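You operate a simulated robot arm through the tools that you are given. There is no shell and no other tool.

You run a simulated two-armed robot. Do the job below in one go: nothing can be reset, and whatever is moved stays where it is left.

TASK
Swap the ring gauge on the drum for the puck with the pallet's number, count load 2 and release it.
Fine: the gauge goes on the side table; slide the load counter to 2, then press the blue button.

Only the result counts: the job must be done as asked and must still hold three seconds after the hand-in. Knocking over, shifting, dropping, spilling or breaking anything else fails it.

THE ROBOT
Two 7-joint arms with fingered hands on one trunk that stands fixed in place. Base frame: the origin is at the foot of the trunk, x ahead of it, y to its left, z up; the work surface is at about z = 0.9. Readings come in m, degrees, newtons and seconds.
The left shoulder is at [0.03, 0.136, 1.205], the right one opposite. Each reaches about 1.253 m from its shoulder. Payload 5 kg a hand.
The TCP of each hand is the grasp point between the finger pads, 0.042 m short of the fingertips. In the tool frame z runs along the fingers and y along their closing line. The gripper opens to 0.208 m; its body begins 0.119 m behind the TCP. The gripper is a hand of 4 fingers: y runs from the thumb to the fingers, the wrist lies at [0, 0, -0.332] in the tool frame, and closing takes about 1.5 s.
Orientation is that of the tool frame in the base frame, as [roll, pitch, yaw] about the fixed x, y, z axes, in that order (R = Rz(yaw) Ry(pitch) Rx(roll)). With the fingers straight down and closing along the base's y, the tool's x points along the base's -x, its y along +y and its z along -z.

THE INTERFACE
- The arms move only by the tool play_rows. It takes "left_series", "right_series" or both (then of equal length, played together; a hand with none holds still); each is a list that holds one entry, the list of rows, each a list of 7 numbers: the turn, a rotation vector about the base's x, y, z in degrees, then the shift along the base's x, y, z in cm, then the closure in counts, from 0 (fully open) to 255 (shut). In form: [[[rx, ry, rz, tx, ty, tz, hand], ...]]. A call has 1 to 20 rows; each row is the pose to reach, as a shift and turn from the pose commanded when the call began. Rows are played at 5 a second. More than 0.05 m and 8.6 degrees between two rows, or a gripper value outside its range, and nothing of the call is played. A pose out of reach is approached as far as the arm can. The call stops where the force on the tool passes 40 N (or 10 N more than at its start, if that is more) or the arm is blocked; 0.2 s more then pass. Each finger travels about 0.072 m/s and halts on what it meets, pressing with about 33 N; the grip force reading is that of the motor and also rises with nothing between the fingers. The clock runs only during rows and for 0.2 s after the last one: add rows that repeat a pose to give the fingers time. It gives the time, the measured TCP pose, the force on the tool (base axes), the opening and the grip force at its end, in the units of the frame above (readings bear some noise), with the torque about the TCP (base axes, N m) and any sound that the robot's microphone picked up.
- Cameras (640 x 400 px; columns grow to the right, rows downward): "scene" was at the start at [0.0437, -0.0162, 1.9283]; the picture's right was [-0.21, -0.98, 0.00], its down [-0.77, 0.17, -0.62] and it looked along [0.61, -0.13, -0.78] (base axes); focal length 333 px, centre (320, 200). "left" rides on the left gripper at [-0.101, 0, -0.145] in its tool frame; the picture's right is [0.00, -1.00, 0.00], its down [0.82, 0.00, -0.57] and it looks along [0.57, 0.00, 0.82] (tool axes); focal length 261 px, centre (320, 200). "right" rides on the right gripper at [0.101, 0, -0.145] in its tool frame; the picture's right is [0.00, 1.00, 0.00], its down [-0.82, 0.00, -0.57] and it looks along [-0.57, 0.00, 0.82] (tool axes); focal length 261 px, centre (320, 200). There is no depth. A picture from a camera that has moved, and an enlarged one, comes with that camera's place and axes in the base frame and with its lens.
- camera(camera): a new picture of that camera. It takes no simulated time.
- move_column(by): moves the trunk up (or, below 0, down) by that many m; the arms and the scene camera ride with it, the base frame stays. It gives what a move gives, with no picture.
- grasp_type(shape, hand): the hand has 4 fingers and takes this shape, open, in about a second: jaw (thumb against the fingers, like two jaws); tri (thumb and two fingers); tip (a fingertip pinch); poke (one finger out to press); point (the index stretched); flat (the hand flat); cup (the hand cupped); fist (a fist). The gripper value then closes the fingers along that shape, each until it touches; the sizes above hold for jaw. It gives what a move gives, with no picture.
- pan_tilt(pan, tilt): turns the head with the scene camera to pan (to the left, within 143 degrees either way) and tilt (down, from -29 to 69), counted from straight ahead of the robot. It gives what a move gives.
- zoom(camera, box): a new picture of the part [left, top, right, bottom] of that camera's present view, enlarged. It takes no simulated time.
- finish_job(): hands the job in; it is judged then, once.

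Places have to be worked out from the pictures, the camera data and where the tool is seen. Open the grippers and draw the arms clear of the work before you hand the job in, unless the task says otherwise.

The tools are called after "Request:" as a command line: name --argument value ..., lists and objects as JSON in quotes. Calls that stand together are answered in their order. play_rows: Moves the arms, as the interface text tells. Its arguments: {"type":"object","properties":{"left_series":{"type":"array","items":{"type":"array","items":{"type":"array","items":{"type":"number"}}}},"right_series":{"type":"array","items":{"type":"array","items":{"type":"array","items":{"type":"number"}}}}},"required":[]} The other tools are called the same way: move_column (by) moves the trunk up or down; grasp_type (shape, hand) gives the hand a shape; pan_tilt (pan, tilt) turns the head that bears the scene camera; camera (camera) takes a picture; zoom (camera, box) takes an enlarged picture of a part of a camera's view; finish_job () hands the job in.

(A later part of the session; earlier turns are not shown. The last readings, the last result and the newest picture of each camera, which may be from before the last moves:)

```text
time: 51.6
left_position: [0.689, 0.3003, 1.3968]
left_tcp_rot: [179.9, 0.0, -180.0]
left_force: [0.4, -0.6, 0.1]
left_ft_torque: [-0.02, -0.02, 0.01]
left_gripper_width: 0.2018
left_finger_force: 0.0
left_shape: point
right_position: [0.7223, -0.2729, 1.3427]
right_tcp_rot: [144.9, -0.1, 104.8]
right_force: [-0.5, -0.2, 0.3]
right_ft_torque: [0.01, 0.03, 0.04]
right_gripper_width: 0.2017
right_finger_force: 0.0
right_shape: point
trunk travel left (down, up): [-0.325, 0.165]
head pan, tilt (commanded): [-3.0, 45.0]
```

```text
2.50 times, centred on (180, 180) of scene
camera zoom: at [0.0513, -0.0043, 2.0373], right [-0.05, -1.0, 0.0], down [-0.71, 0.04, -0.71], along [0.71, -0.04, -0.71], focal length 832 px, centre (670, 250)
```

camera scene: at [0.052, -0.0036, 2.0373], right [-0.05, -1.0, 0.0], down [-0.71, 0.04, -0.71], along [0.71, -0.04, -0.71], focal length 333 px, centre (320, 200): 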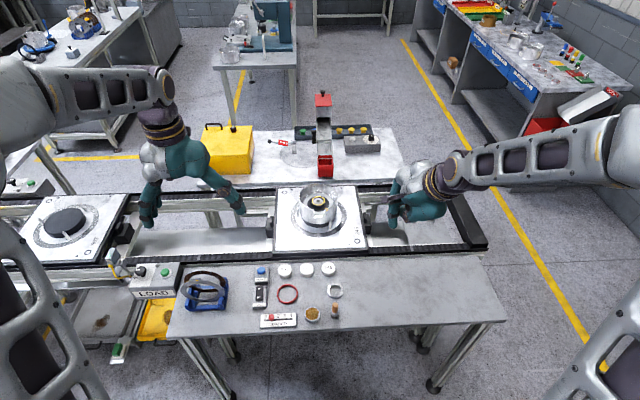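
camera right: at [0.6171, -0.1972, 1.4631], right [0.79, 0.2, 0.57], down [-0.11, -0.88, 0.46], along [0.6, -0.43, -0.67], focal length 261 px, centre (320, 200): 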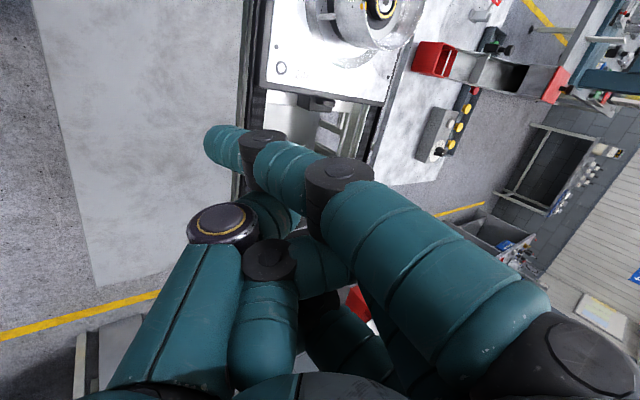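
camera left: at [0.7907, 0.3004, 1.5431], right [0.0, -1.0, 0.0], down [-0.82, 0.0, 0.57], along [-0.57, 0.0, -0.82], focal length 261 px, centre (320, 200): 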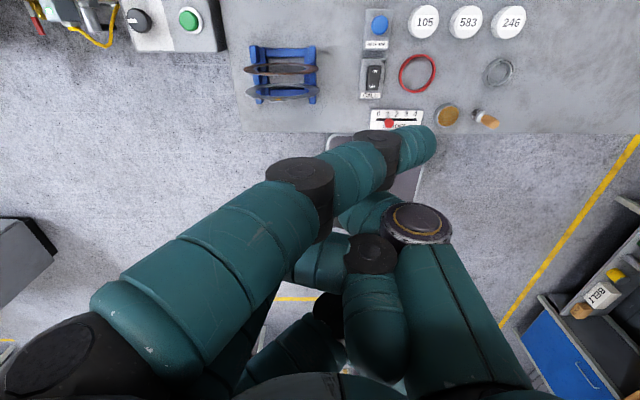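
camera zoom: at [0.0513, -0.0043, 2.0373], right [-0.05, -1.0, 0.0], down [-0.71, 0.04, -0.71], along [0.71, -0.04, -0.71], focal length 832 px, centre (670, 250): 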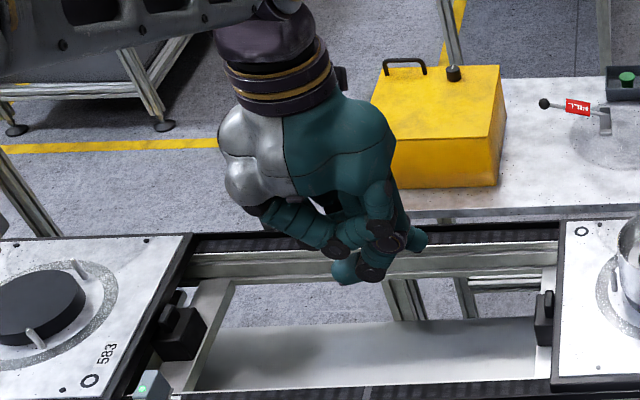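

The left index mirrors the right one (at tool x ≈ -0.033). I bring the left hand to the mirrored attitude: yaw -105°, then tilt 35°.

Request:
play_rows --left_series '[[[0, 0, -8, 0, 0, 0, 255], [0, 0, -16, 0, 0, 0, 255], [0, 0, -24, 0, 0, 0, 255], [0, 0, -32, 0, 0, 0, 255], [0, 0, -40, 0, 0, 0, 255], [0, 0, -48, 0, 0, 0, 255], [0, 0, -56, 0, 0, 0, 255], [0, 0, -64, 0, 0, 0, 255], [0, 0, -72, 0, 0, 0, 255], [0, 0, -80, 0, 0, 0, 255], [0, 0, -88, 0, 0, 0, 255], [0, 0, -96, 0, 0, 0, 255], [0, 0, -104, 0, 0, 0, 255], [0, 0, -105, 0, 0, 0, 255], [0, 0, -105, 0, 0, 0, 255]]]'

Request:
play_rows --left_series '[[[-1.81, -6.76, 0, 0, 0, 0, 255], [-3.62, -13.52, 0, 0, 0, 0, 255], [-5.43, -20.28, 0, 0, 0, 0, 255], [-7.24, -27.04, 0, 0, 0, 0, 255], [-9.06, -33.8, 0, 0, 0, 0, 255], [-9.06, -33.8, 0, 0, 0, 0, 255]]]'

Request:
camera --camera "left"

Request:
camera --camera "scene"

```text
time: 54.8
left_position: [0.6897, 0.3003, 1.3975]
left_tcp_rot: [179.9, 0.0, 75.0]
left_force: [0.1, -0.1, 0.1]
left_ft_torque: [0.0, -0.03, -0.04]
left_gripper_width: 0.2016
left_finger_force: 0.0
left_shape: point
right_position: [0.7222, -0.2737, 1.3433]
right_tcp_rot: [145.0, -0.1, 104.7]
right_force: [-0.4, -0.4, 0.2]
right_ft_torque: [-0.03, 0.03, -0.01]
right_gripper_width: 0.2016
right_finger_force: 0.1
right_shape: point
trunk travel left (down, up): [-0.325, 0.165]
head pan, tilt (commanded): [-3.0, 45.0]
```

```text
time: 56.2
left_position: [0.6897, 0.3002, 1.3965]
left_tcp_rot: [144.9, 0.1, 75.0]
left_force: [0.2, -0.7, 0.0]
left_ft_torque: [0.01, -0.04, -0.01]
left_gripper_width: 0.2016
left_finger_force: 0.1
left_shape: point
right_position: [0.724, -0.2729, 1.3422]
right_tcp_rot: [145.0, -0.2, 104.9]
right_force: [0.8, -1.1, -0.1]
right_ft_torque: [0.02, 0.05, 0.04]
right_gripper_width: 0.2017
right_finger_force: 0.1
right_shape: point
trunk travel left (down, up): [-0.325, 0.165]
head pan, tilt (commanded): [-3.0, 45.0]
```

```text
taken
camera left: at [0.584, 0.2237, 1.5171], right [-0.79, 0.21, -0.57], down [-0.11, 0.88, 0.47], along [0.6, 0.43, -0.67], focal length 261 px, centre (320, 200)
```

left: 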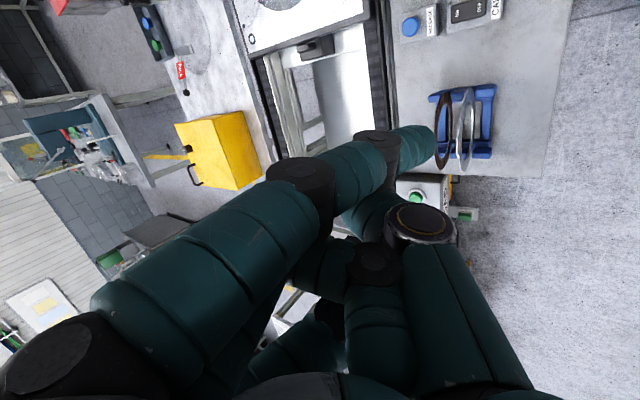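

```text
taken
camera scene: at [0.052, -0.0047, 2.0373], right [-0.05, -1.0, 0.0], down [-0.71, 0.04, -0.71], along [0.71, -0.04, -0.71], focal length 333 px, centre (320, 200)
```

scene: 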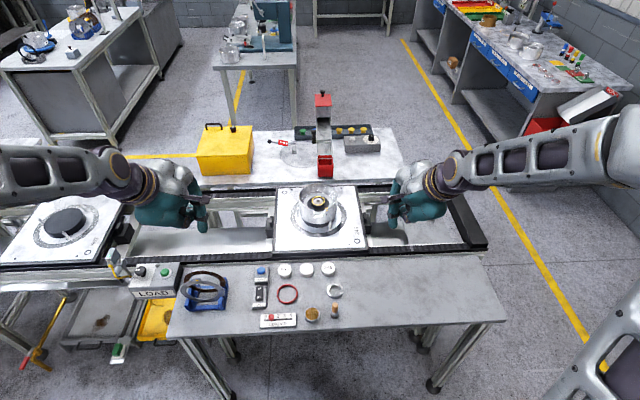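

Both hands now mirror each other with indexes near vertical. I calibrate the index fingertip positions with zooms from the hand cameras and the scene camera.

Request:
zoom --camera "right" --box '[190, 110, 290, 190]'

Request:
zoom --camera "scene" --box '[380, 170, 440, 240]'

Request:
zoom --camera "left" --box '[350, 110, 450, 190]'

Request:
zoom --camera "scene" --box '[160, 180, 220, 250]'

```text
5.00 times, centred on (240, 150) of right
camera zoom: at [0.6173, -0.1981, 1.463], right [0.79, 0.2, 0.57], down [-0.11, -0.88, 0.46], along [0.6, -0.43, -0.68], focal length 1303 px, centre (720, 450)
```

zoom: 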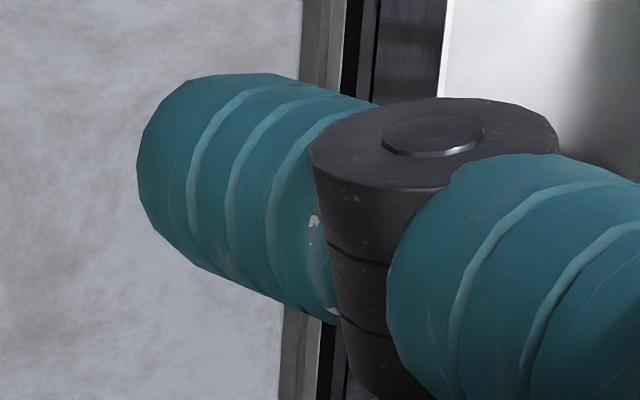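

```text
5.71 times, centred on (410, 205) of scene
camera zoom: at [0.052, -0.0047, 2.0373], right [-0.05, -1.0, 0.0], down [-0.71, 0.04, -0.71], along [0.71, -0.04, -0.71], focal length 1902 px, centre (-194, 171)
```

zoom: 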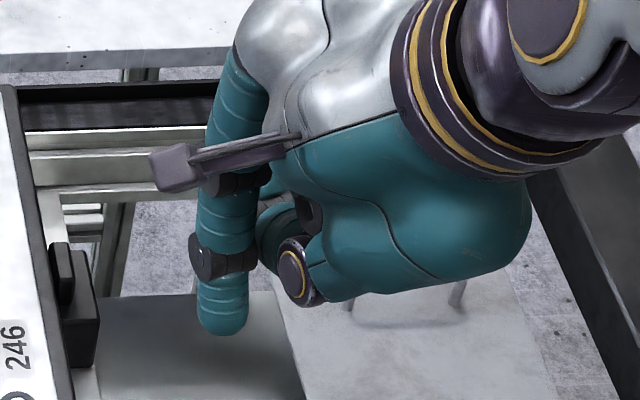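

```text
5.00 times, centred on (400, 150) of left
camera zoom: at [0.584, 0.2237, 1.5171], right [-0.79, 0.21, -0.57], down [-0.11, 0.88, 0.47], along [0.6, 0.43, -0.67], focal length 1303 px, centre (-80, 450)
```

zoom: 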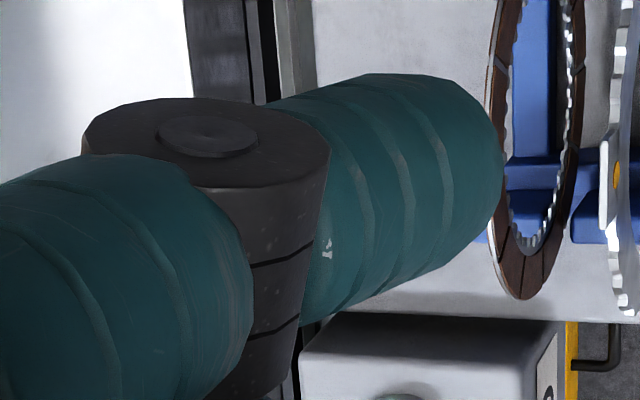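

```text
5.71 times, centred on (190, 215) of scene
camera zoom: at [0.052, -0.0047, 2.0373], right [-0.05, -1.0, 0.0], down [-0.71, 0.04, -0.71], along [0.71, -0.04, -0.71], focal length 1902 px, centre (1063, 114)
```

zoom: 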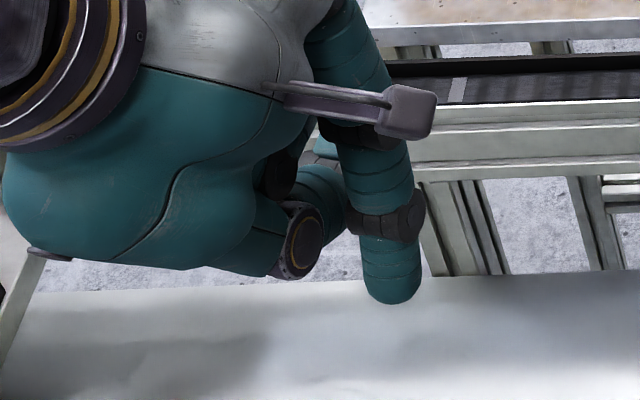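

"Point" would put the tucked thumb on the rim, but I notice that a wide-open hand has near-vertical digits: each hand can straddle a drum wall with only its thumb inside, and the two thumbs can squeeze the gauge and lift it. I set both hands to open "tip" and turn them to mirrored thumbs-inward attitudes.

Request:
play_rows --left_series '[[[1.81, 6.76, 0, 0, 0, 0, 255], [3.62, 13.52, 0, 0, 0, 0, 255], [5.43, 20.28, 0, 0, 0, 0, 255], [7.24, 27.04, 0, 0, 0, 0, 255], [9.06, 33.8, 0, 0, 0, 0, 255], [9.06, 33.8, 0, 0, 0, 0, 255]]]' --right_series '[[[-1.81, 6.76, 0, 0, -2, 0, 255], [-3.62, 13.52, 0, 0, -4, 0, 255], [-5.43, 20.28, 0, 0, -6, 0, 255], [-7.24, 27.04, 0, 0, -8, 0, 255], [-9.06, 33.8, 0, 0, -8, 0, 255], [-9.06, 33.8, 0, 0, -8, 0, 255]]]'

Request:
play_rows --left_series '[[[0, 0, 7.5, 0, 0, 0, 255], [0, 0, 15, 0, 0, 0, 255], [0, 0, 22.5, 0, 0, 0, 255], [0, 0, 30, 0, 0, 0, 255], [0, 0, 37.5, 0, 0, 0, 255], [0, 0, 45, 0, 0, 0, 255], [0, 0, 52.5, 0, 0, 0, 255], [0, 0, 60, 0, 0, 0, 255], [0, 0, 67.5, 0, 0, 0, 255], [0, 0, 75, 0, 0, 0, 255], [0, 0, 82.5, 0, 0, 0, 255], [0, 0, 90, 0, 0, 0, 255], [0, 0, 97.5, 0, 0, 0, 255], [0, 0, 105, 0, 0, 0, 255], [0, 0, 105, 0, 0, 0, 255]]]' --right_series '[[[0, 0, -7.5, 0, 0, 0, 255], [0, 0, -15, 0, 0, 0, 255], [0, 0, -22.5, 0, 0, 0, 255], [0, 0, -30, 0, 0, 0, 255], [0, 0, -37.5, 0, 0, 0, 255], [0, 0, -45, 0, 0, 0, 255], [0, 0, -52.5, 0, 0, 0, 255], [0, 0, -60, 0, 0, 0, 255], [0, 0, -67.5, 0, 0, 0, 255], [0, 0, -75, 0, 0, 0, 255], [0, 0, -82.5, 0, 0, 0, 255], [0, 0, -90, 0, 0, 0, 255], [0, 0, -97.5, 0, 0, 0, 255], [0, 0, -105, 0, 0, 0, 255], [0, 0, -105, 0, 0, 0, 255]]]'

Request:
grasp_type --hand "right" --shape "tip"

Request:
grasp_type --hand "left" --shape "tip"

Request:
camera --camera "scene"

Request:
camera --camera "right"

Request:
camera --camera "left"

```text
time: 57.6
left_position: [0.6857, 0.3008, 1.4]
left_tcp_rot: [180.0, 0.0, 75.0]
left_force: [-0.6, -0.8, 0.8]
left_ft_torque: [0.05, -0.23, -0.01]
left_gripper_width: 0.2015
left_finger_force: 0.0
left_shape: point
right_position: [0.72, -0.3523, 1.3446]
right_tcp_rot: [179.9, 0.1, 104.8]
right_force: [-1.0, 0.0, 0.5]
right_ft_torque: [0.01, -0.07, -0.01]
right_gripper_width: 0.2017
right_finger_force: 0.1
right_shape: point
trunk travel left (down, up): [-0.325, 0.165]
head pan, tilt (commanded): [-3.0, 45.0]
```

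```text
time: 60.8
left_position: [0.6898, 0.3, 1.3976]
left_tcp_rot: [-180.0, 0.1, -179.9]
left_force: [-0.4, 0.1, 0.9]
left_ft_torque: [0.04, -0.02, 0.06]
left_gripper_width: 0.2015
left_finger_force: 0.0
left_shape: point
right_position: [0.7227, -0.3536, 1.344]
right_tcp_rot: [-180.0, 0.0, -0.3]
right_force: [-0.5, -0.3, -0.2]
right_ft_torque: [0.04, -0.02, -0.01]
right_gripper_width: 0.2017
right_finger_force: 0.1
right_shape: point
trunk travel left (down, up): [-0.325, 0.165]
head pan, tilt (commanded): [-3.0, 45.0]
```

```text
time: 61.7
left_position: [0.6895, 0.3002, 1.399]
left_tcp_rot: [180.0, 0.0, -179.9]
left_force: [-0.5, 0.2, 0.3]
left_ft_torque: [0.06, 0.03, -0.01]
left_gripper_width: 0.2017
left_finger_force: 0.0
left_shape: point
right_position: [0.722, -0.3528, 1.3439]
right_tcp_rot: [-179.9, 0.0, -0.2]
right_force: [0.2, -0.4, -0.1]
right_ft_torque: [-0.03, -0.01, 0.02]
right_gripper_width: 0.208
right_finger_force: 0.0
right_shape: tip
trunk travel left (down, up): [-0.325, 0.165]
head pan, tilt (commanded): [-3.0, 45.0]
```

```text
time: 62.6
left_position: [0.6898, 0.3007, 1.3984]
left_tcp_rot: [-180.0, 0.1, 180.0]
left_force: [0.6, -0.1, 0.4]
left_ft_torque: [0.03, -0.02, -0.03]
left_gripper_width: 0.2076
left_finger_force: 0.1
left_shape: tip
right_position: [0.7225, -0.3533, 1.3443]
right_tcp_rot: [180.0, 0.0, -0.3]
right_force: [-0.3, -0.9, 0.0]
right_ft_torque: [0.03, 0.02, -0.01]
right_gripper_width: 0.208
right_finger_force: 0.2
right_shape: tip
trunk travel left (down, up): [-0.325, 0.165]
head pan, tilt (commanded): [-3.0, 45.0]
```

```text
taken
camera scene: at [0.0512, -0.0046, 2.0373], right [-0.05, -1.0, 0.0], down [-0.71, 0.04, -0.71], along [0.71, -0.04, -0.71], focal length 333 px, centre (320, 200)
```

scene: 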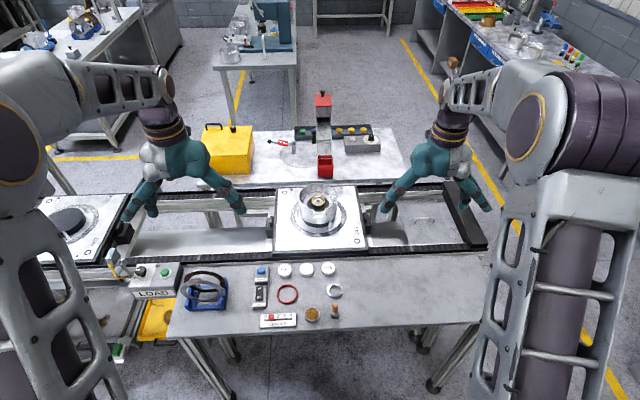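

```text
taken
camera right: at [0.8238, -0.3552, 1.4896], right [-0.01, -1.0, 0.0], down [-0.82, 0.01, 0.57], along [-0.57, 0.0, -0.82], focal length 261 px, centre (320, 200)
```

right: 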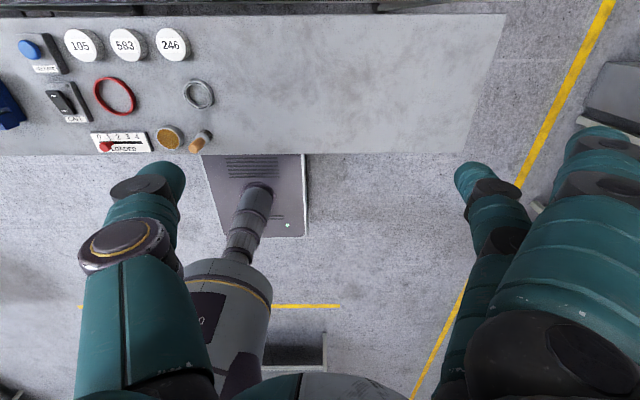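

```text
taken
camera left: at [0.7908, 0.2997, 1.5433], right [0.0, -1.0, 0.0], down [-0.82, 0.0, 0.57], along [-0.57, 0.0, -0.82], focal length 261 px, centre (320, 200)
```

left: 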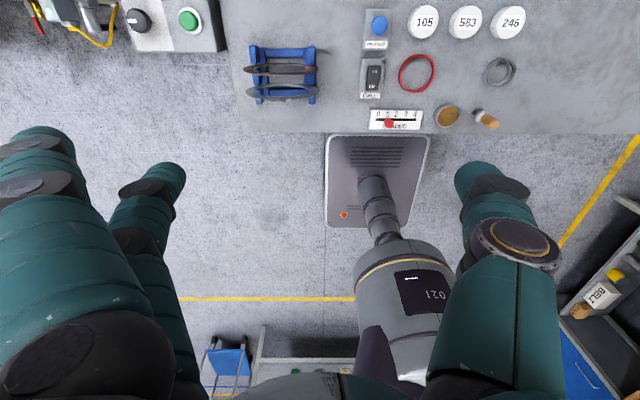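

Both hands are mirrored with thumbs inward. I measure the open thumbs' tip geometry with zooms.

Request:
zoom --camera "right" --box '[70, 150, 230, 270]'

Request:
zoom --camera "left" --box '[410, 150, 570, 270]'

Request:
zoom --camera "scene" --box '[370, 130, 510, 230]'

Request:
zoom --camera "scene" --box '[110, 130, 250, 230]'

```text
3.33 times, centred on (150, 210) of right
camera zoom: at [0.8238, -0.3552, 1.4896], right [-0.01, -1.0, 0.0], down [-0.82, 0.01, 0.57], along [-0.57, 0.0, -0.82], focal length 869 px, centre (887, 167)
```

zoom: 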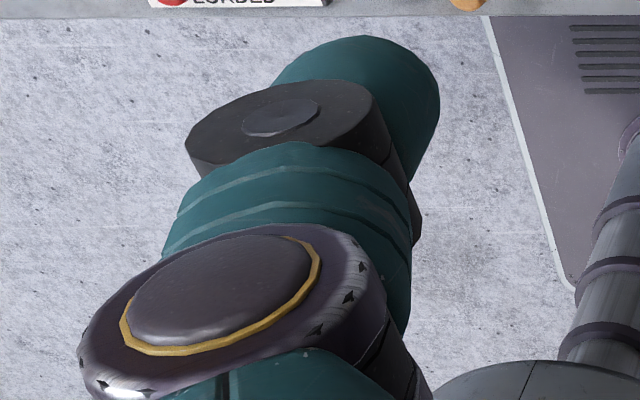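

```text
3.33 times, centred on (490, 210) of left
camera zoom: at [0.7908, 0.2997, 1.5433], right [0.0, -1.0, 0.0], down [-0.82, 0.0, 0.57], along [-0.57, 0.0, -0.82], focal length 869 px, centre (-247, 167)
```

zoom: 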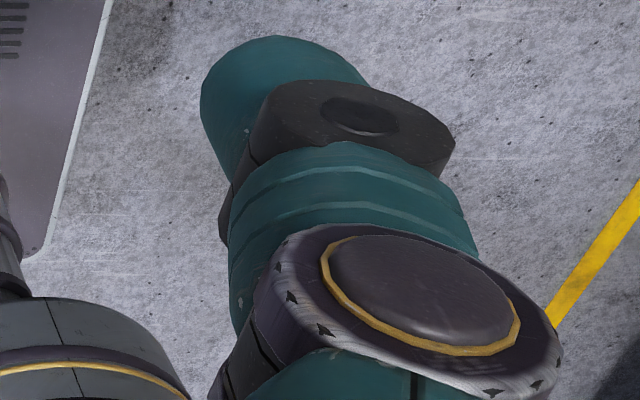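

```text
4.00 times, centred on (440, 180) of scene
camera zoom: at [0.0512, -0.0046, 2.0373], right [-0.05, -1.0, 0.0], down [-0.71, 0.04, -0.71], along [0.71, -0.04, -0.71], focal length 1331 px, centre (-160, 280)
```

zoom: 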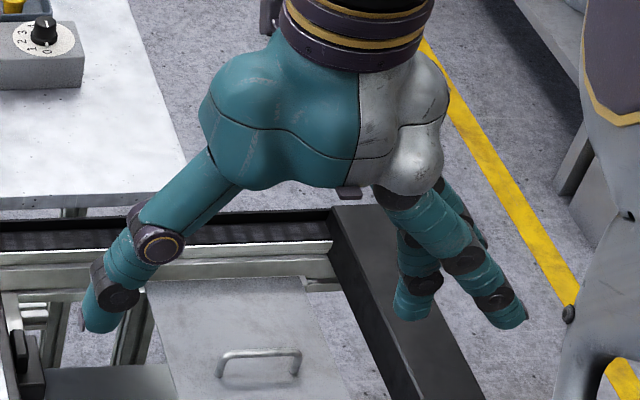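

```text
4.00 times, centred on (180, 180) of scene
camera zoom: at [0.0512, -0.0046, 2.0373], right [-0.05, -1.0, 0.0], down [-0.71, 0.04, -0.71], along [0.71, -0.04, -0.71], focal length 1331 px, centre (880, 280)
```

zoom: 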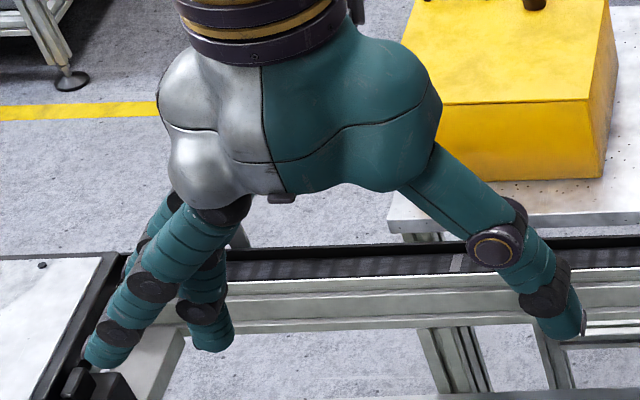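

The thumb tips measure at about tool y = -0.104, z = +0.030, with vertical distal links – ideal. I move both hands, tilted 24° forward, to hover with the thumbs above the inside of the drum on either side of the gauge.

Request:
play_rows --left_series '[[[0, -6, 0, 3, -1.6, -2.2, 0], [0, -12, 0, 6, -3.2, -4.5, 0], [0, -18, 0, 9, -4.9, -6.7, 0], [0, -24, 0, 12, -6.5, -8.9, 0], [0, -24, 0, 15, -8.1, -11.2, 0], [0, -24, 0, 18, -9.7, -13.4, 0], [0, -24, 0, 21, -11.4, -15.6, 0], [0, -24, 0, 24, -13, -17.9, 0], [0, -24, 0, 27, -14.6, -20.1, 0], [0, -24, 0, 30, -16.2, -22.3, 0], [0, -24, 0, 33, -17.9, -24.6, 0], [0, -24, 0, 35.9, -19.5, -26.8, 0], [0, -24, 0, 35.9, -19.5, -26.8, 0], [0, -24, 0, 35.9, -19.5, -26.8, 0]]]' --right_series '[[[0, -6, 0, 2.7, 1.2, -1.8, 0], [0, -12, 0, 5.4, 2.4, -3.6, 0], [0, -18, 0, 8.1, 3.7, -5.3, 0], [0, -24, 0, 10.9, 4.9, -7.1, 0], [0, -24, 0, 13.6, 6.1, -8.9, 0], [0, -24, 0, 16.3, 7.3, -10.7, 0], [0, -24, 0, 19, 8.6, -12.5, 0], [0, -24, 0, 21.7, 9.8, -14.3, 0], [0, -24, 0, 24.4, 11, -16, 0], [0, -24, 0, 27.2, 12.2, -17.8, 0], [0, -24, 0, 29.9, 13.5, -19.6, 0], [0, -24, 0, 32.6, 14.7, -21.4, 0], [0, -24, 0, 32.6, 14.7, -21.4, 0], [0, -24, 0, 32.6, 14.7, -21.4, 0]]]'

Request:
camera --camera "left"

Request:
camera --camera "right"

Request:
camera --camera "scene"

```text
time: 65.6
left_position: [1.0478, 0.1045, 1.1283]
left_tcp_rot: [-180.0, 23.9, 180.0]
left_force: [0.3, -0.7, -1.1]
left_ft_torque: [0.03, 0.03, 0.01]
left_gripper_width: 0.2079
left_finger_force: 0.1
left_shape: tip
right_position: [1.0483, -0.2043, 1.1275]
right_tcp_rot: [-179.8, -23.8, -0.2]
right_force: [0.7, 0.7, -1.5]
right_ft_torque: [0.01, 0.04, 0.03]
right_gripper_width: 0.2077
right_finger_force: 0.0
right_shape: tip
trunk travel left (down, up): [-0.325, 0.165]
head pan, tilt (commanded): [-3.0, 45.0]
```

```text
taken
camera left: at [1.0824, 0.1043, 1.3021], right [0.0, -1.0, 0.0], down [-0.98, 0.0, 0.19], along [-0.19, 0.0, -0.98], focal length 261 px, centre (320, 200)
```

left: 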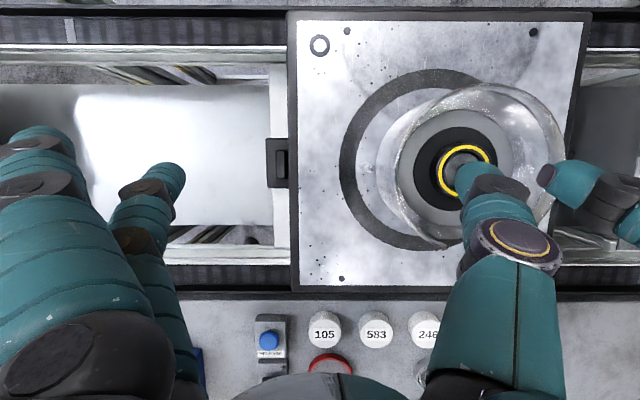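

```text
taken
camera right: at [1.0825, -0.2067, 1.3014], right [-0.01, -1.0, 0.0], down [-0.98, 0.01, 0.19], along [-0.19, 0.0, -0.98], focal length 261 px, centre (320, 200)
```

right: 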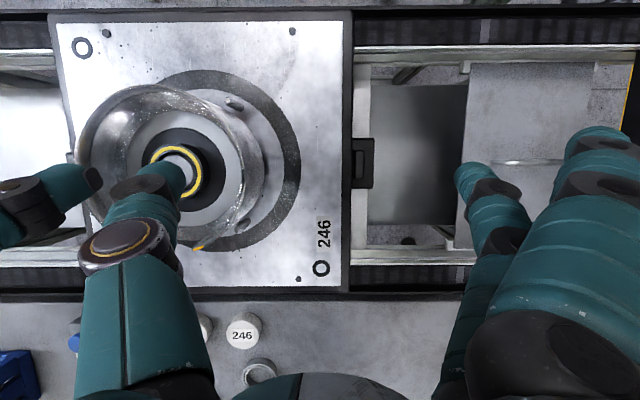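

```text
taken
camera scene: at [0.0529, -0.0044, 2.0373], right [-0.05, -1.0, 0.0], down [-0.71, 0.04, -0.71], along [0.71, -0.04, -0.71], focal length 333 px, centre (320, 200)
```

scene: 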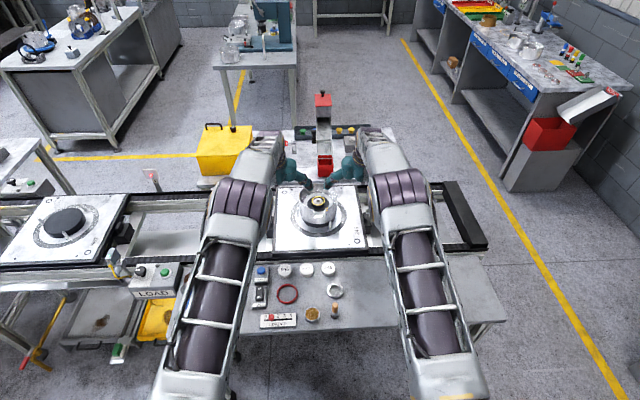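

Great hover, and these near-vertical views let me check the gauge position well. Zooming both views.

Request:
zoom --camera "left" --box '[400, 100, 600, 250]'

Request:
zoom --camera "right" --box '[60, 100, 260, 250]'

Request:
zoom --camera "scene" --box '[270, 140, 370, 230]'

```text
2.67 times, centred on (500, 175) of left
camera zoom: at [1.0824, 0.1043, 1.3021], right [0.0, -1.0, 0.0], down [-0.98, 0.0, 0.19], along [-0.19, 0.0, -0.98], focal length 695 px, centre (-160, 267)
```

zoom: 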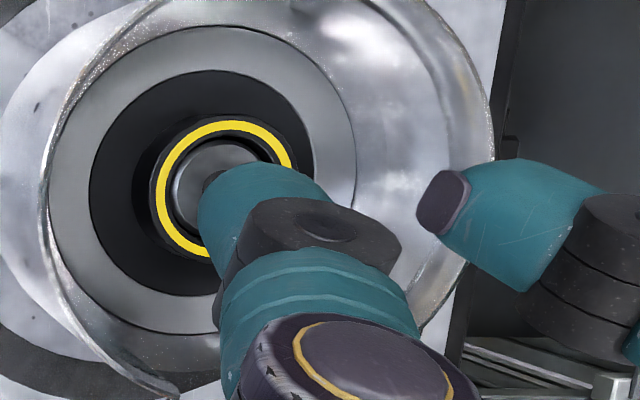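

```text
2.67 times, centred on (160, 175) of right
camera zoom: at [1.0825, -0.2067, 1.3014], right [-0.01, -1.0, 0.0], down [-0.98, 0.01, 0.19], along [-0.19, 0.0, -0.98], focal length 695 px, centre (747, 267)
```

zoom: 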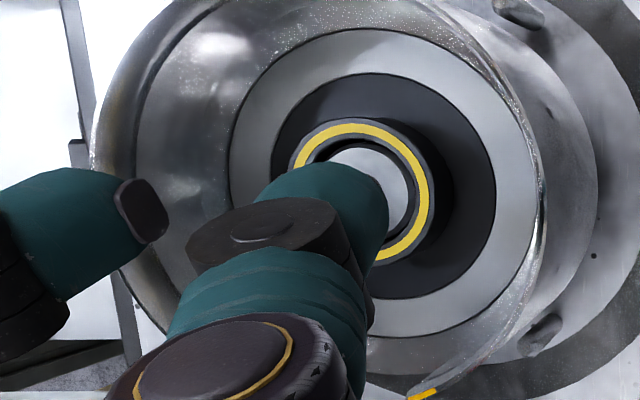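

```text
4.44 times, centred on (320, 185) of scene
camera zoom: at [0.0529, -0.0044, 2.0373], right [-0.05, -1.0, 0.0], down [-0.71, 0.04, -0.71], along [0.71, -0.04, -0.71], focal length 1479 px, centre (320, 267)
```

zoom: 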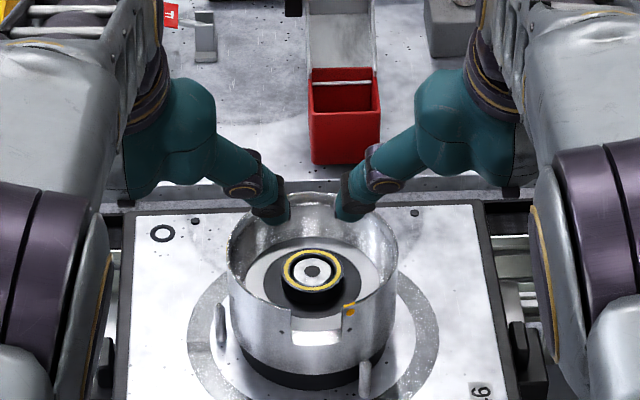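

The thumb tips sit 12 mm further out than I'd assumed (tool y ≈ -0.116) and carry a dark nail plate on the outer side facing the gauge. I zoom on the tips to see that plate before going down.

Request:
zoom --camera "left" --box '[524, 140, 604, 190]'

Request:
zoom --camera "right" --box '[40, 140, 120, 190]'

Request:
zoom --camera "scene" --box '[296, 160, 344, 190]'

```text
8.00 times, centred on (564, 165) of left
camera zoom: at [1.0824, 0.1043, 1.3021], right [0.0, -1.0, 0.0], down [-0.98, 0.0, 0.19], along [-0.19, 0.0, -0.98], focal length 2085 px, centre (-1632, 480)
```

zoom: 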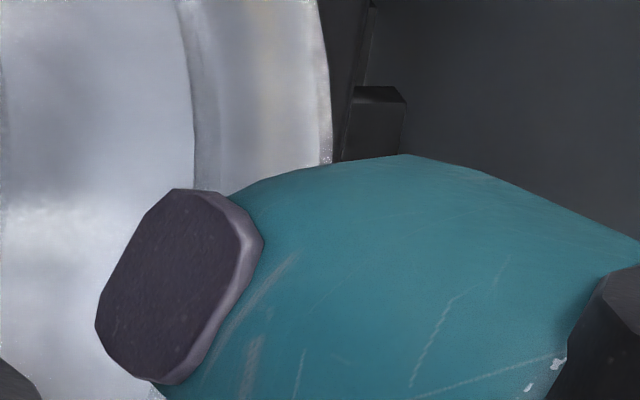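

```text
8.00 times, centred on (80, 165) of right
camera zoom: at [1.0825, -0.2067, 1.3014], right [-0.01, -1.0, 0.0], down [-0.98, 0.01, 0.19], along [-0.19, 0.0, -0.98], focal length 2085 px, centre (2240, 480)
```

zoom: 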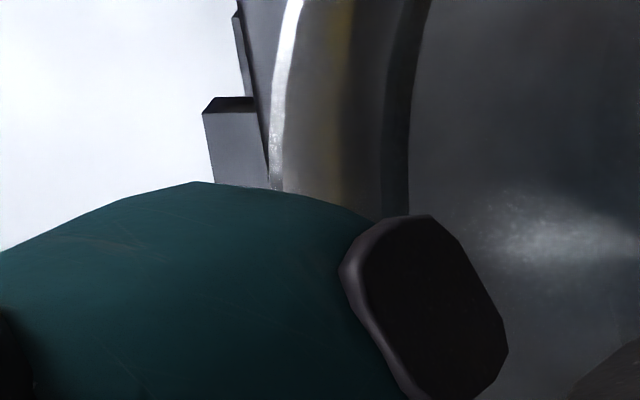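

```text
13.33 times, centred on (320, 175) of scene
camera zoom: at [0.0529, -0.0044, 2.0373], right [-0.05, -1.0, 0.0], down [-0.71, 0.04, -0.71], along [0.71, -0.04, -0.71], focal length 4437 px, centre (320, 533)
```

zoom: 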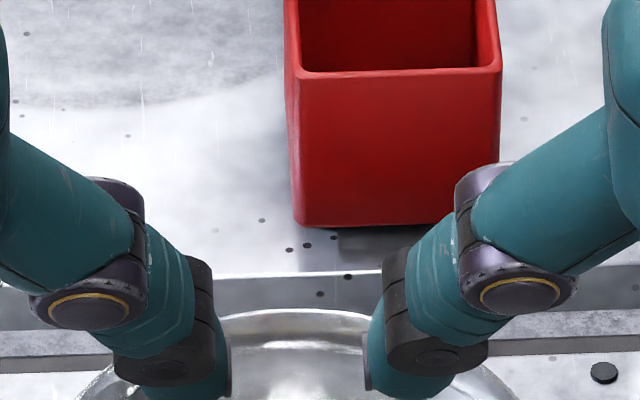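

The nail plate is a flat oval on the outer side at the tip – good contact pads. I widen each hand by 11 mm so the plates clear the gauge by about 5 mm, then lower 4 cm and check.

Request:
play_rows --left_series '[[[0, 0, 0, 0, 0.6, 0, 0], [0, 0, 0, 0, 1.1, 0, 0], [0, 0, 0, 0, 1.1, -1.5, 0], [0, 0, 0, 0, 1.1, -3, 0], [0, 0, 0, 0, 1.1, -4, 0], [0, 0, 0, 0, 1.1, -4, 0]]]' --right_series '[[[0, 0, 0, 0, -0.6, 0, 0], [0, 0, 0, 0, -1.15, 0, 0], [0, 0, 0, 0, -1.15, -1.5, 0], [0, 0, 0, 0, -1.15, -3, 0], [0, 0, 0, 0, -1.15, -4, 0], [0, 0, 0, 0, -1.15, -4, 0]]]'

Request:
zoom --camera "left" --box '[400, 100, 600, 225]'

Request:
zoom --camera "right" --box '[40, 100, 240, 225]'

Request:
zoom --camera "scene" --box '[280, 150, 360, 200]'

```text
time: 67.0
left_position: [1.0481, 0.1158, 1.0897]
left_tcp_rot: [-180.0, 24.0, -180.0]
left_force: [-0.3, 0.3, -0.8]
left_ft_torque: [-0.03, 0.0, 0.01]
left_gripper_width: 0.208
left_finger_force: 0.1
left_shape: tip
right_position: [1.0491, -0.2176, 1.0896]
right_tcp_rot: [-179.9, -23.9, -0.2]
right_force: [-0.5, 0.1, -0.5]
right_ft_torque: [0.01, -0.03, 0.02]
right_gripper_width: 0.208
right_finger_force: 0.1
right_shape: tip
trunk travel left (down, up): [-0.325, 0.165]
head pan, tilt (commanded): [-3.0, 45.0]
```

```text
3.20 times, centred on (500, 162) of left
camera zoom: at [1.0814, 0.1162, 1.264], right [0.0, -1.0, 0.0], down [-0.98, 0.0, 0.19], along [-0.19, 0.0, -0.98], focal length 834 px, centre (-256, 320)
```

zoom: 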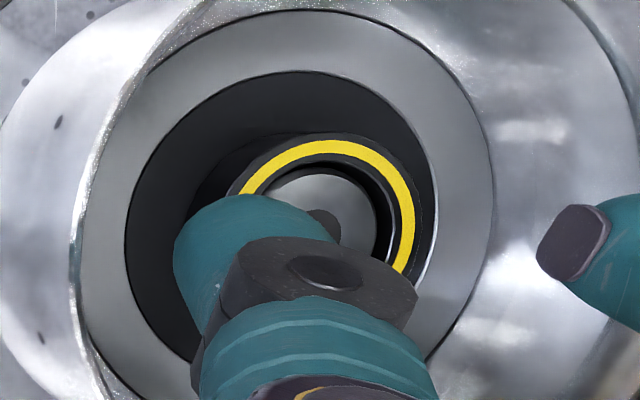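

```text
3.20 times, centred on (140, 162) of right
camera zoom: at [1.0817, -0.2195, 1.2642], right [-0.01, -1.0, 0.0], down [-0.98, 0.01, 0.19], along [-0.19, 0.0, -0.98], focal length 834 px, centre (896, 320)
```

zoom: 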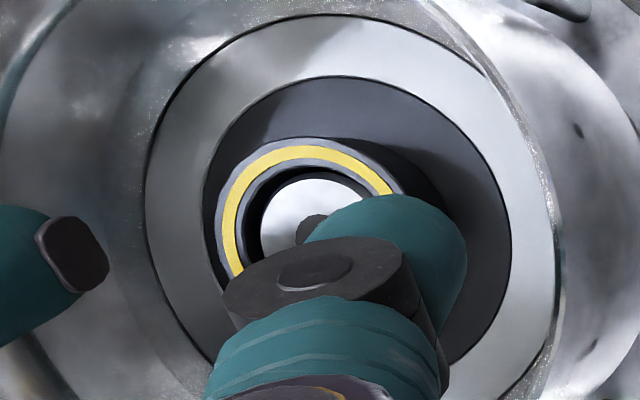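

```text
8.00 times, centred on (320, 175) of scene
camera zoom: at [0.0508, -0.0043, 2.0374], right [-0.05, -1.0, 0.0], down [-0.71, 0.04, -0.71], along [0.71, -0.04, -0.71], focal length 2662 px, centre (320, 400)
```

zoom: 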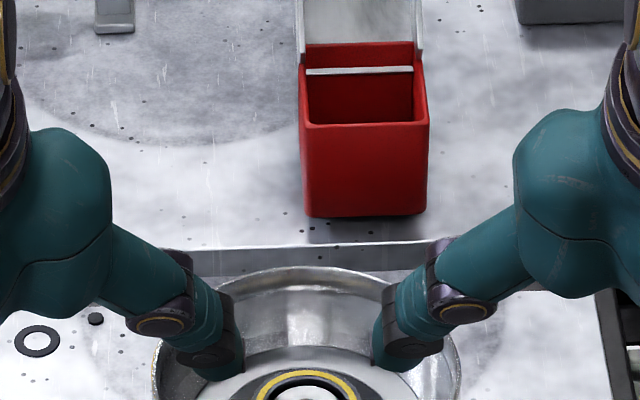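

Both thumbs are inside the rim with clearance on both sides. I lower further in steps while watching forces.

Request:
play_rows --left_series '[[[0, 0, 0, 0, 0, -1.2, 0], [0, 0, 0, 0, 0, -2.2, 0], [0, 0, 0, 0, 0, -3, 0], [0, 0, 0, 0, 0, -3.6, 0], [0, 0, 0, 0, 0, -3.6, 0]]]' --right_series '[[[0, 0, 0, 0, 0.1, -1.2, 0], [0, 0, 0, 0, 0.1, -2.2, 0], [0, 0, 0, 0, 0.1, -3, 0], [0, 0, 0, 0, 0.1, -3.6, 0], [0, 0, 0, 0, 0.1, -3.6, 0]]]'

Request:
zoom --camera "left" --box '[400, 100, 600, 225]'

Request:
zoom --camera "right" --box '[40, 100, 240, 225]'

Request:
zoom --camera "scene" --box '[280, 160, 360, 210]'

```text
time: 68.2
left_position: [1.0469, 0.1164, 1.0545]
left_tcp_rot: [180.0, 24.0, 179.9]
left_force: [0.5, 0.8, 0.1]
left_ft_torque: [-0.01, 0.02, 0.02]
left_gripper_width: 0.208
left_finger_force: 0.0
left_shape: tip
right_position: [1.0491, -0.2164, 1.0532]
right_tcp_rot: [-179.9, -24.0, -0.2]
right_force: [-0.1, -0.4, 0.9]
right_ft_torque: [0.01, -0.01, -0.01]
right_gripper_width: 0.2079
right_finger_force: 0.1
right_shape: tip
trunk travel left (down, up): [-0.325, 0.165]
head pan, tilt (commanded): [-3.0, 45.0]
```

```text
3.20 times, centred on (500, 162) of left
camera zoom: at [1.081, 0.1162, 1.2283], right [0.0, -1.0, 0.0], down [-0.98, 0.0, 0.19], along [-0.19, 0.0, -0.98], focal length 834 px, centre (-256, 320)
```

zoom: 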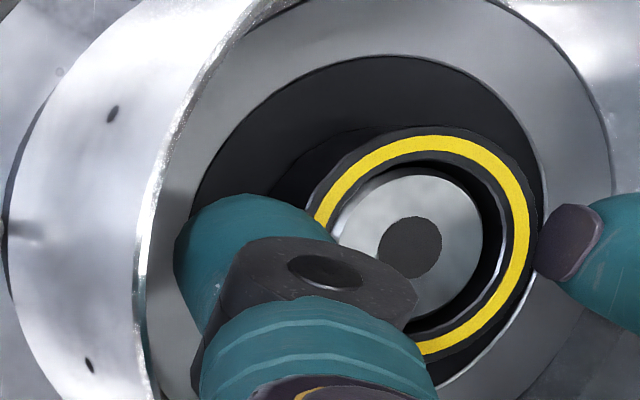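

```text
3.20 times, centred on (140, 162) of right
camera zoom: at [1.0814, -0.2185, 1.2278], right [-0.01, -1.0, 0.0], down [-0.98, 0.01, 0.19], along [-0.19, 0.0, -0.98], focal length 834 px, centre (896, 320)
```

zoom: 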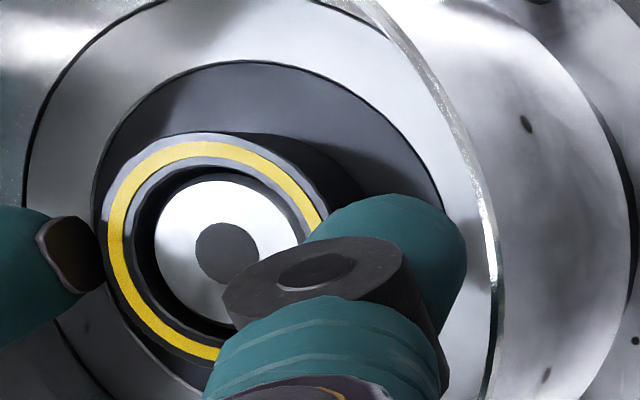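

```text
8.00 times, centred on (320, 185) of scene
camera zoom: at [0.051, -0.0043, 2.0374], right [-0.05, -1.0, 0.0], down [-0.71, 0.04, -0.71], along [0.71, -0.04, -0.71], focal length 2662 px, centre (320, 320)
```

zoom: 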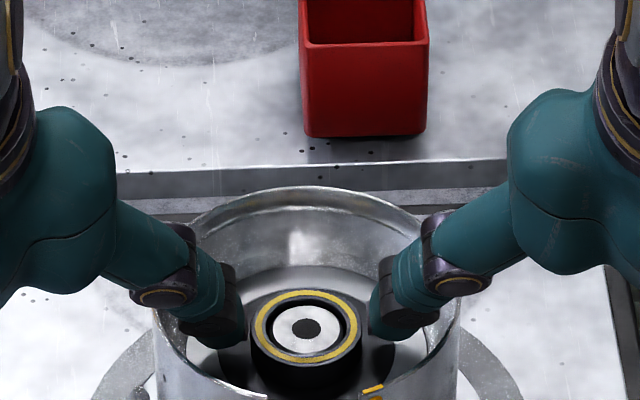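

The thumbs flank the gauge, aligned in x with its centre (1.0606, -0.051). I lower the last 7 mm gently.

Request:
play_rows --left_series '[[[0, 0, 0, 0, 0, -0.25, 0], [0, 0, 0, 0, 0, -0.5, 0], [0, 0, 0, 0, 0, -0.7, 0], [0, 0, 0, 0, 0, -0.7, 0]]]' --right_series '[[[0, 0, 0, 0, 0, -0.25, 0], [0, 0, 0, 0, 0, -0.5, 0], [0, 0, 0, 0, 0, -0.65, 0], [0, 0, 0, 0, 0, -0.65, 0]]]'

Request:
zoom --camera "left" --box '[400, 100, 600, 225]'

Request:
zoom --camera "right" --box '[40, 100, 240, 225]'

```text
time: 69.2
left_position: [1.0487, 0.1163, 1.0473]
left_tcp_rot: [-180.0, 23.9, 180.0]
left_force: [-0.6, 1.2, 0.1]
left_ft_torque: [-0.01, -0.06, -0.01]
left_gripper_width: 0.2078
left_finger_force: 0.0
left_shape: tip
right_position: [1.0486, -0.2157, 1.047]
right_tcp_rot: [-179.8, -24.0, -0.2]
right_force: [0.0, 0.4, -0.3]
right_ft_torque: [0.01, -0.01, 0.0]
right_gripper_width: 0.2078
right_finger_force: 0.1
right_shape: tip
trunk travel left (down, up): [-0.325, 0.165]
head pan, tilt (commanded): [-3.0, 45.0]
```

```text
3.20 times, centred on (500, 162) of left
camera zoom: at [1.0818, 0.1159, 1.2207], right [0.0, -1.0, 0.0], down [-0.98, 0.0, 0.19], along [-0.19, 0.0, -0.98], focal length 834 px, centre (-256, 320)
```

zoom: 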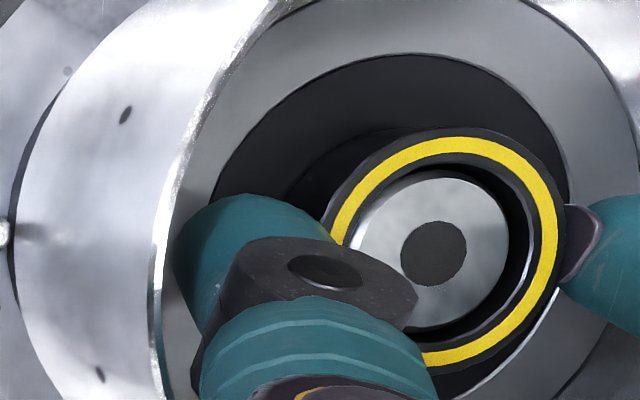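

```text
3.20 times, centred on (140, 162) of right
camera zoom: at [1.0818, -0.218, 1.221], right [-0.01, -1.0, 0.0], down [-0.98, 0.01, 0.19], along [-0.19, 0.0, -0.98], focal length 834 px, centre (896, 320)
```

zoom: 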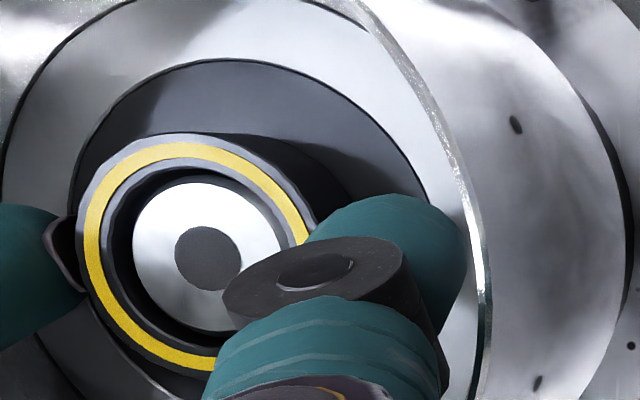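

The nail plates are below the gauge top on both sides, no contact forces. I close in laterally by a few millimetres each.

Request:
play_rows --left_series '[[[0, 0, 0, 0, -0.15, 0, 0], [0, 0, 0, 0, -0.3, 0, 0], [0, 0, 0, 0, -0.4, 0, 0], [0, 0, 0, 0, -0.4, 0, 0]]]' --right_series '[[[0, 0, 0, 0, 0.1, 0, 0], [0, 0, 0, 0, 0.2, 0, 0], [0, 0, 0, 0, 0.3, 0, 0], [0, 0, 0, 0, 0.3, 0, 0]]]'

Request:
zoom --camera "left" --box '[400, 100, 600, 225]'

Request:
zoom --camera "right" --box '[40, 100, 240, 225]'

```text
time: 70.2
left_position: [1.0491, 0.1137, 1.0462]
left_tcp_rot: [179.9, 24.0, 180.0]
left_force: [-0.4, 2.4, 1.2]
left_ft_torque: [-0.04, -0.01, -0.06]
left_gripper_width: 0.2075
left_finger_force: 0.0
left_shape: tip
right_position: [1.0505, -0.2144, 1.0463]
right_tcp_rot: [-180.0, -24.0, -0.1]
right_force: [-0.5, -2.9, 1.0]
right_ft_torque: [0.06, 0.0, -0.04]
right_gripper_width: 0.208
right_finger_force: 0.0
right_shape: tip
trunk travel left (down, up): [-0.325, 0.165]
head pan, tilt (commanded): [-3.0, 45.0]
```

```text
3.20 times, centred on (500, 162) of left
camera zoom: at [1.0818, 0.1129, 1.2205], right [0.0, -1.0, 0.0], down [-0.98, 0.0, 0.19], along [-0.19, 0.0, -0.98], focal length 834 px, centre (-256, 320)
```

zoom: 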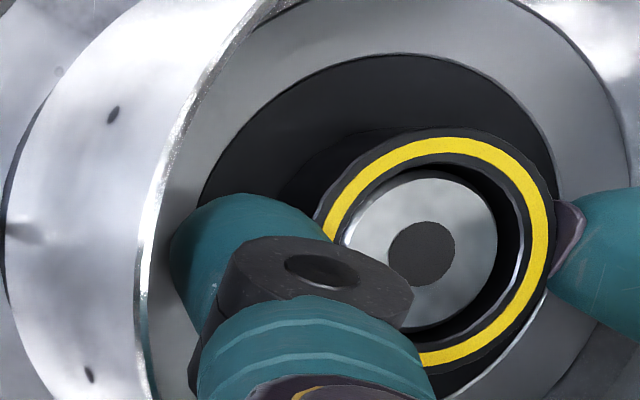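

```text
3.20 times, centred on (140, 162) of right
camera zoom: at [1.0828, -0.2157, 1.2215], right [-0.01, -1.0, 0.0], down [-0.98, 0.01, 0.19], along [-0.19, 0.0, -0.98], focal length 834 px, centre (896, 320)
```

zoom: 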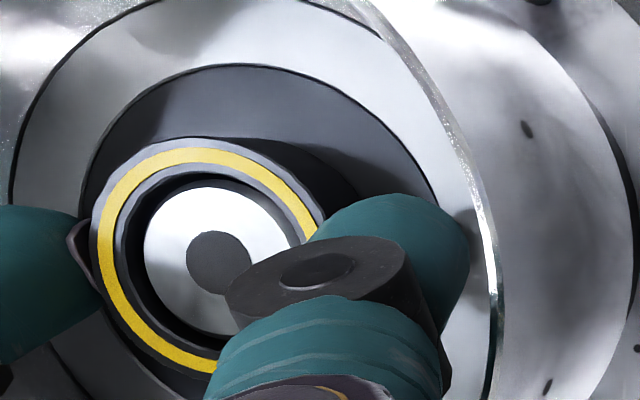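

Both plates touch the gauge (about 2.5 N each side, balanced). I squeeze further step by step to about 12 N.

Request:
play_rows --left_series '[[[0, 0, 0, 0, -0.1, 0, 0], [0, 0, 0, 0, -0.2, 0, 0], [0, 0, 0, 0, -0.3, 0, 0], [0, 0, 0, 0, -0.3, 0, 0]]]' --right_series '[[[0, 0, 0, 0, 0.1, 0, 0], [0, 0, 0, 0, 0.2, 0, 0], [0, 0, 0, 0, 0.3, 0, 0], [0, 0, 0, 0, 0.3, 0, 0]]]'

Request:
zoom --camera "left" --box '[400, 100, 600, 225]'

```text
time: 71.2
left_position: [1.048, 0.1101, 1.0476]
left_tcp_rot: [-180.0, 24.0, 179.9]
left_force: [-0.6, 4.6, 2.3]
left_ft_torque: [-0.09, 0.0, -0.02]
left_gripper_width: 0.2075
left_finger_force: 0.0
left_shape: tip
right_position: [1.0498, -0.2107, 1.048]
right_tcp_rot: [-179.9, -23.9, -0.3]
right_force: [0.8, -6.6, 2.7]
right_ft_torque: [0.15, -0.06, -0.18]
right_gripper_width: 0.2079
right_finger_force: 0.0
right_shape: tip
trunk travel left (down, up): [-0.325, 0.165]
head pan, tilt (commanded): [-3.0, 45.0]
```

```text
3.20 times, centred on (500, 162) of left
camera zoom: at [1.0817, 0.1098, 1.2205], right [0.0, -1.0, 0.0], down [-0.98, 0.0, 0.19], along [-0.19, 0.0, -0.98], focal length 834 px, centre (-256, 320)
```

zoom: 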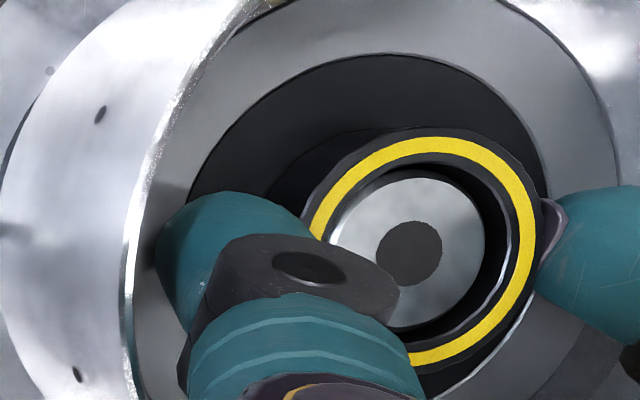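

Thumbs are springy (about 1.2 N/mm); 5-6 N now. I add 4 mm more per side for roughly 10 N before lifting.

Request:
play_rows --left_series '[[[0, 0, 0, 0, -0.1, 0, 0], [0, 0, 0, 0, -0.2, 0, 0], [0, 0, 0, 0, -0.3, 0, 0], [0, 0, 0, 0, -0.4, 0, 0], [0, 0, 0, 0, -0.4, 0, 0]]]' --right_series '[[[0, 0, 0, 0, 0.1, 0, 0], [0, 0, 0, 0, 0.2, 0, 0], [0, 0, 0, 0, 0.3, 0, 0], [0, 0, 0, 0, 0.4, 0, 0], [0, 0, 0, 0, 0.4, 0, 0]]]'

Request:
zoom --camera "left" --box '[400, 100, 600, 225]'

Request:
zoom --camera "right" --box '[40, 100, 240, 225]'

```text
time: 72.4
left_position: [1.048, 0.1065, 1.0476]
left_tcp_rot: [-180.0, 24.1, -179.9]
left_force: [-2.0, 13.1, 7.4]
left_ft_torque: [-0.6, -0.03, -0.1]
left_gripper_width: 0.2072
left_finger_force: 0.1
left_shape: tip
right_position: [1.0479, -0.2069, 1.0489]
right_tcp_rot: [-179.9, -24.0, -0.2]
right_force: [0.3, -10.5, 4.2]
right_ft_torque: [0.21, -0.03, -0.08]
right_gripper_width: 0.2072
right_finger_force: 0.2
right_shape: tip
trunk travel left (down, up): [-0.325, 0.165]
head pan, tilt (commanded): [-3.0, 45.0]
```

```text
3.20 times, centred on (500, 162) of left
camera zoom: at [1.0813, 0.1058, 1.2217], right [0.0, -1.0, 0.0], down [-0.98, 0.0, 0.19], along [-0.19, 0.0, -0.98], focal length 834 px, centre (-256, 320)
```

zoom: 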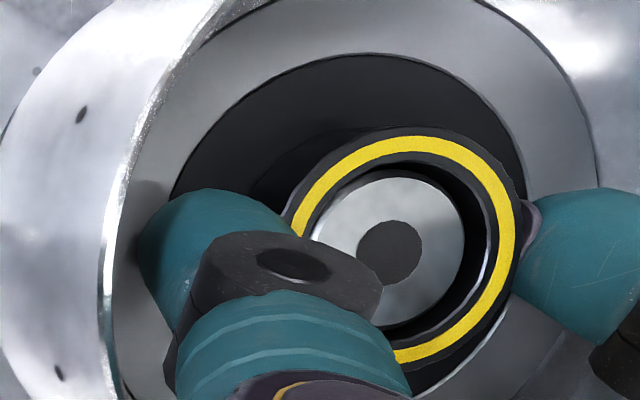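

```text
3.20 times, centred on (140, 162) of right
camera zoom: at [1.0812, -0.2084, 1.2227], right [-0.01, -1.0, 0.0], down [-0.98, 0.01, 0.19], along [-0.19, 0.0, -0.98], focal length 834 px, centre (896, 320)
```

zoom: 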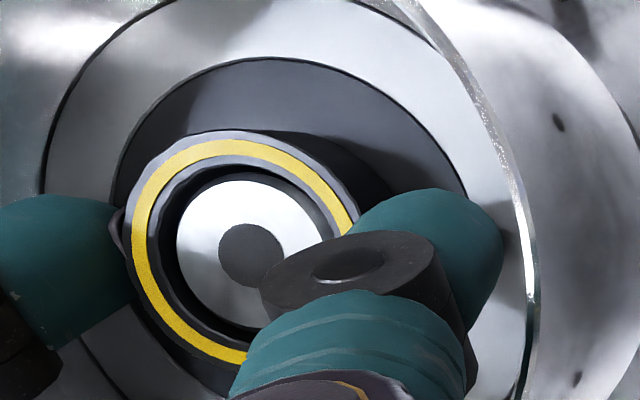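

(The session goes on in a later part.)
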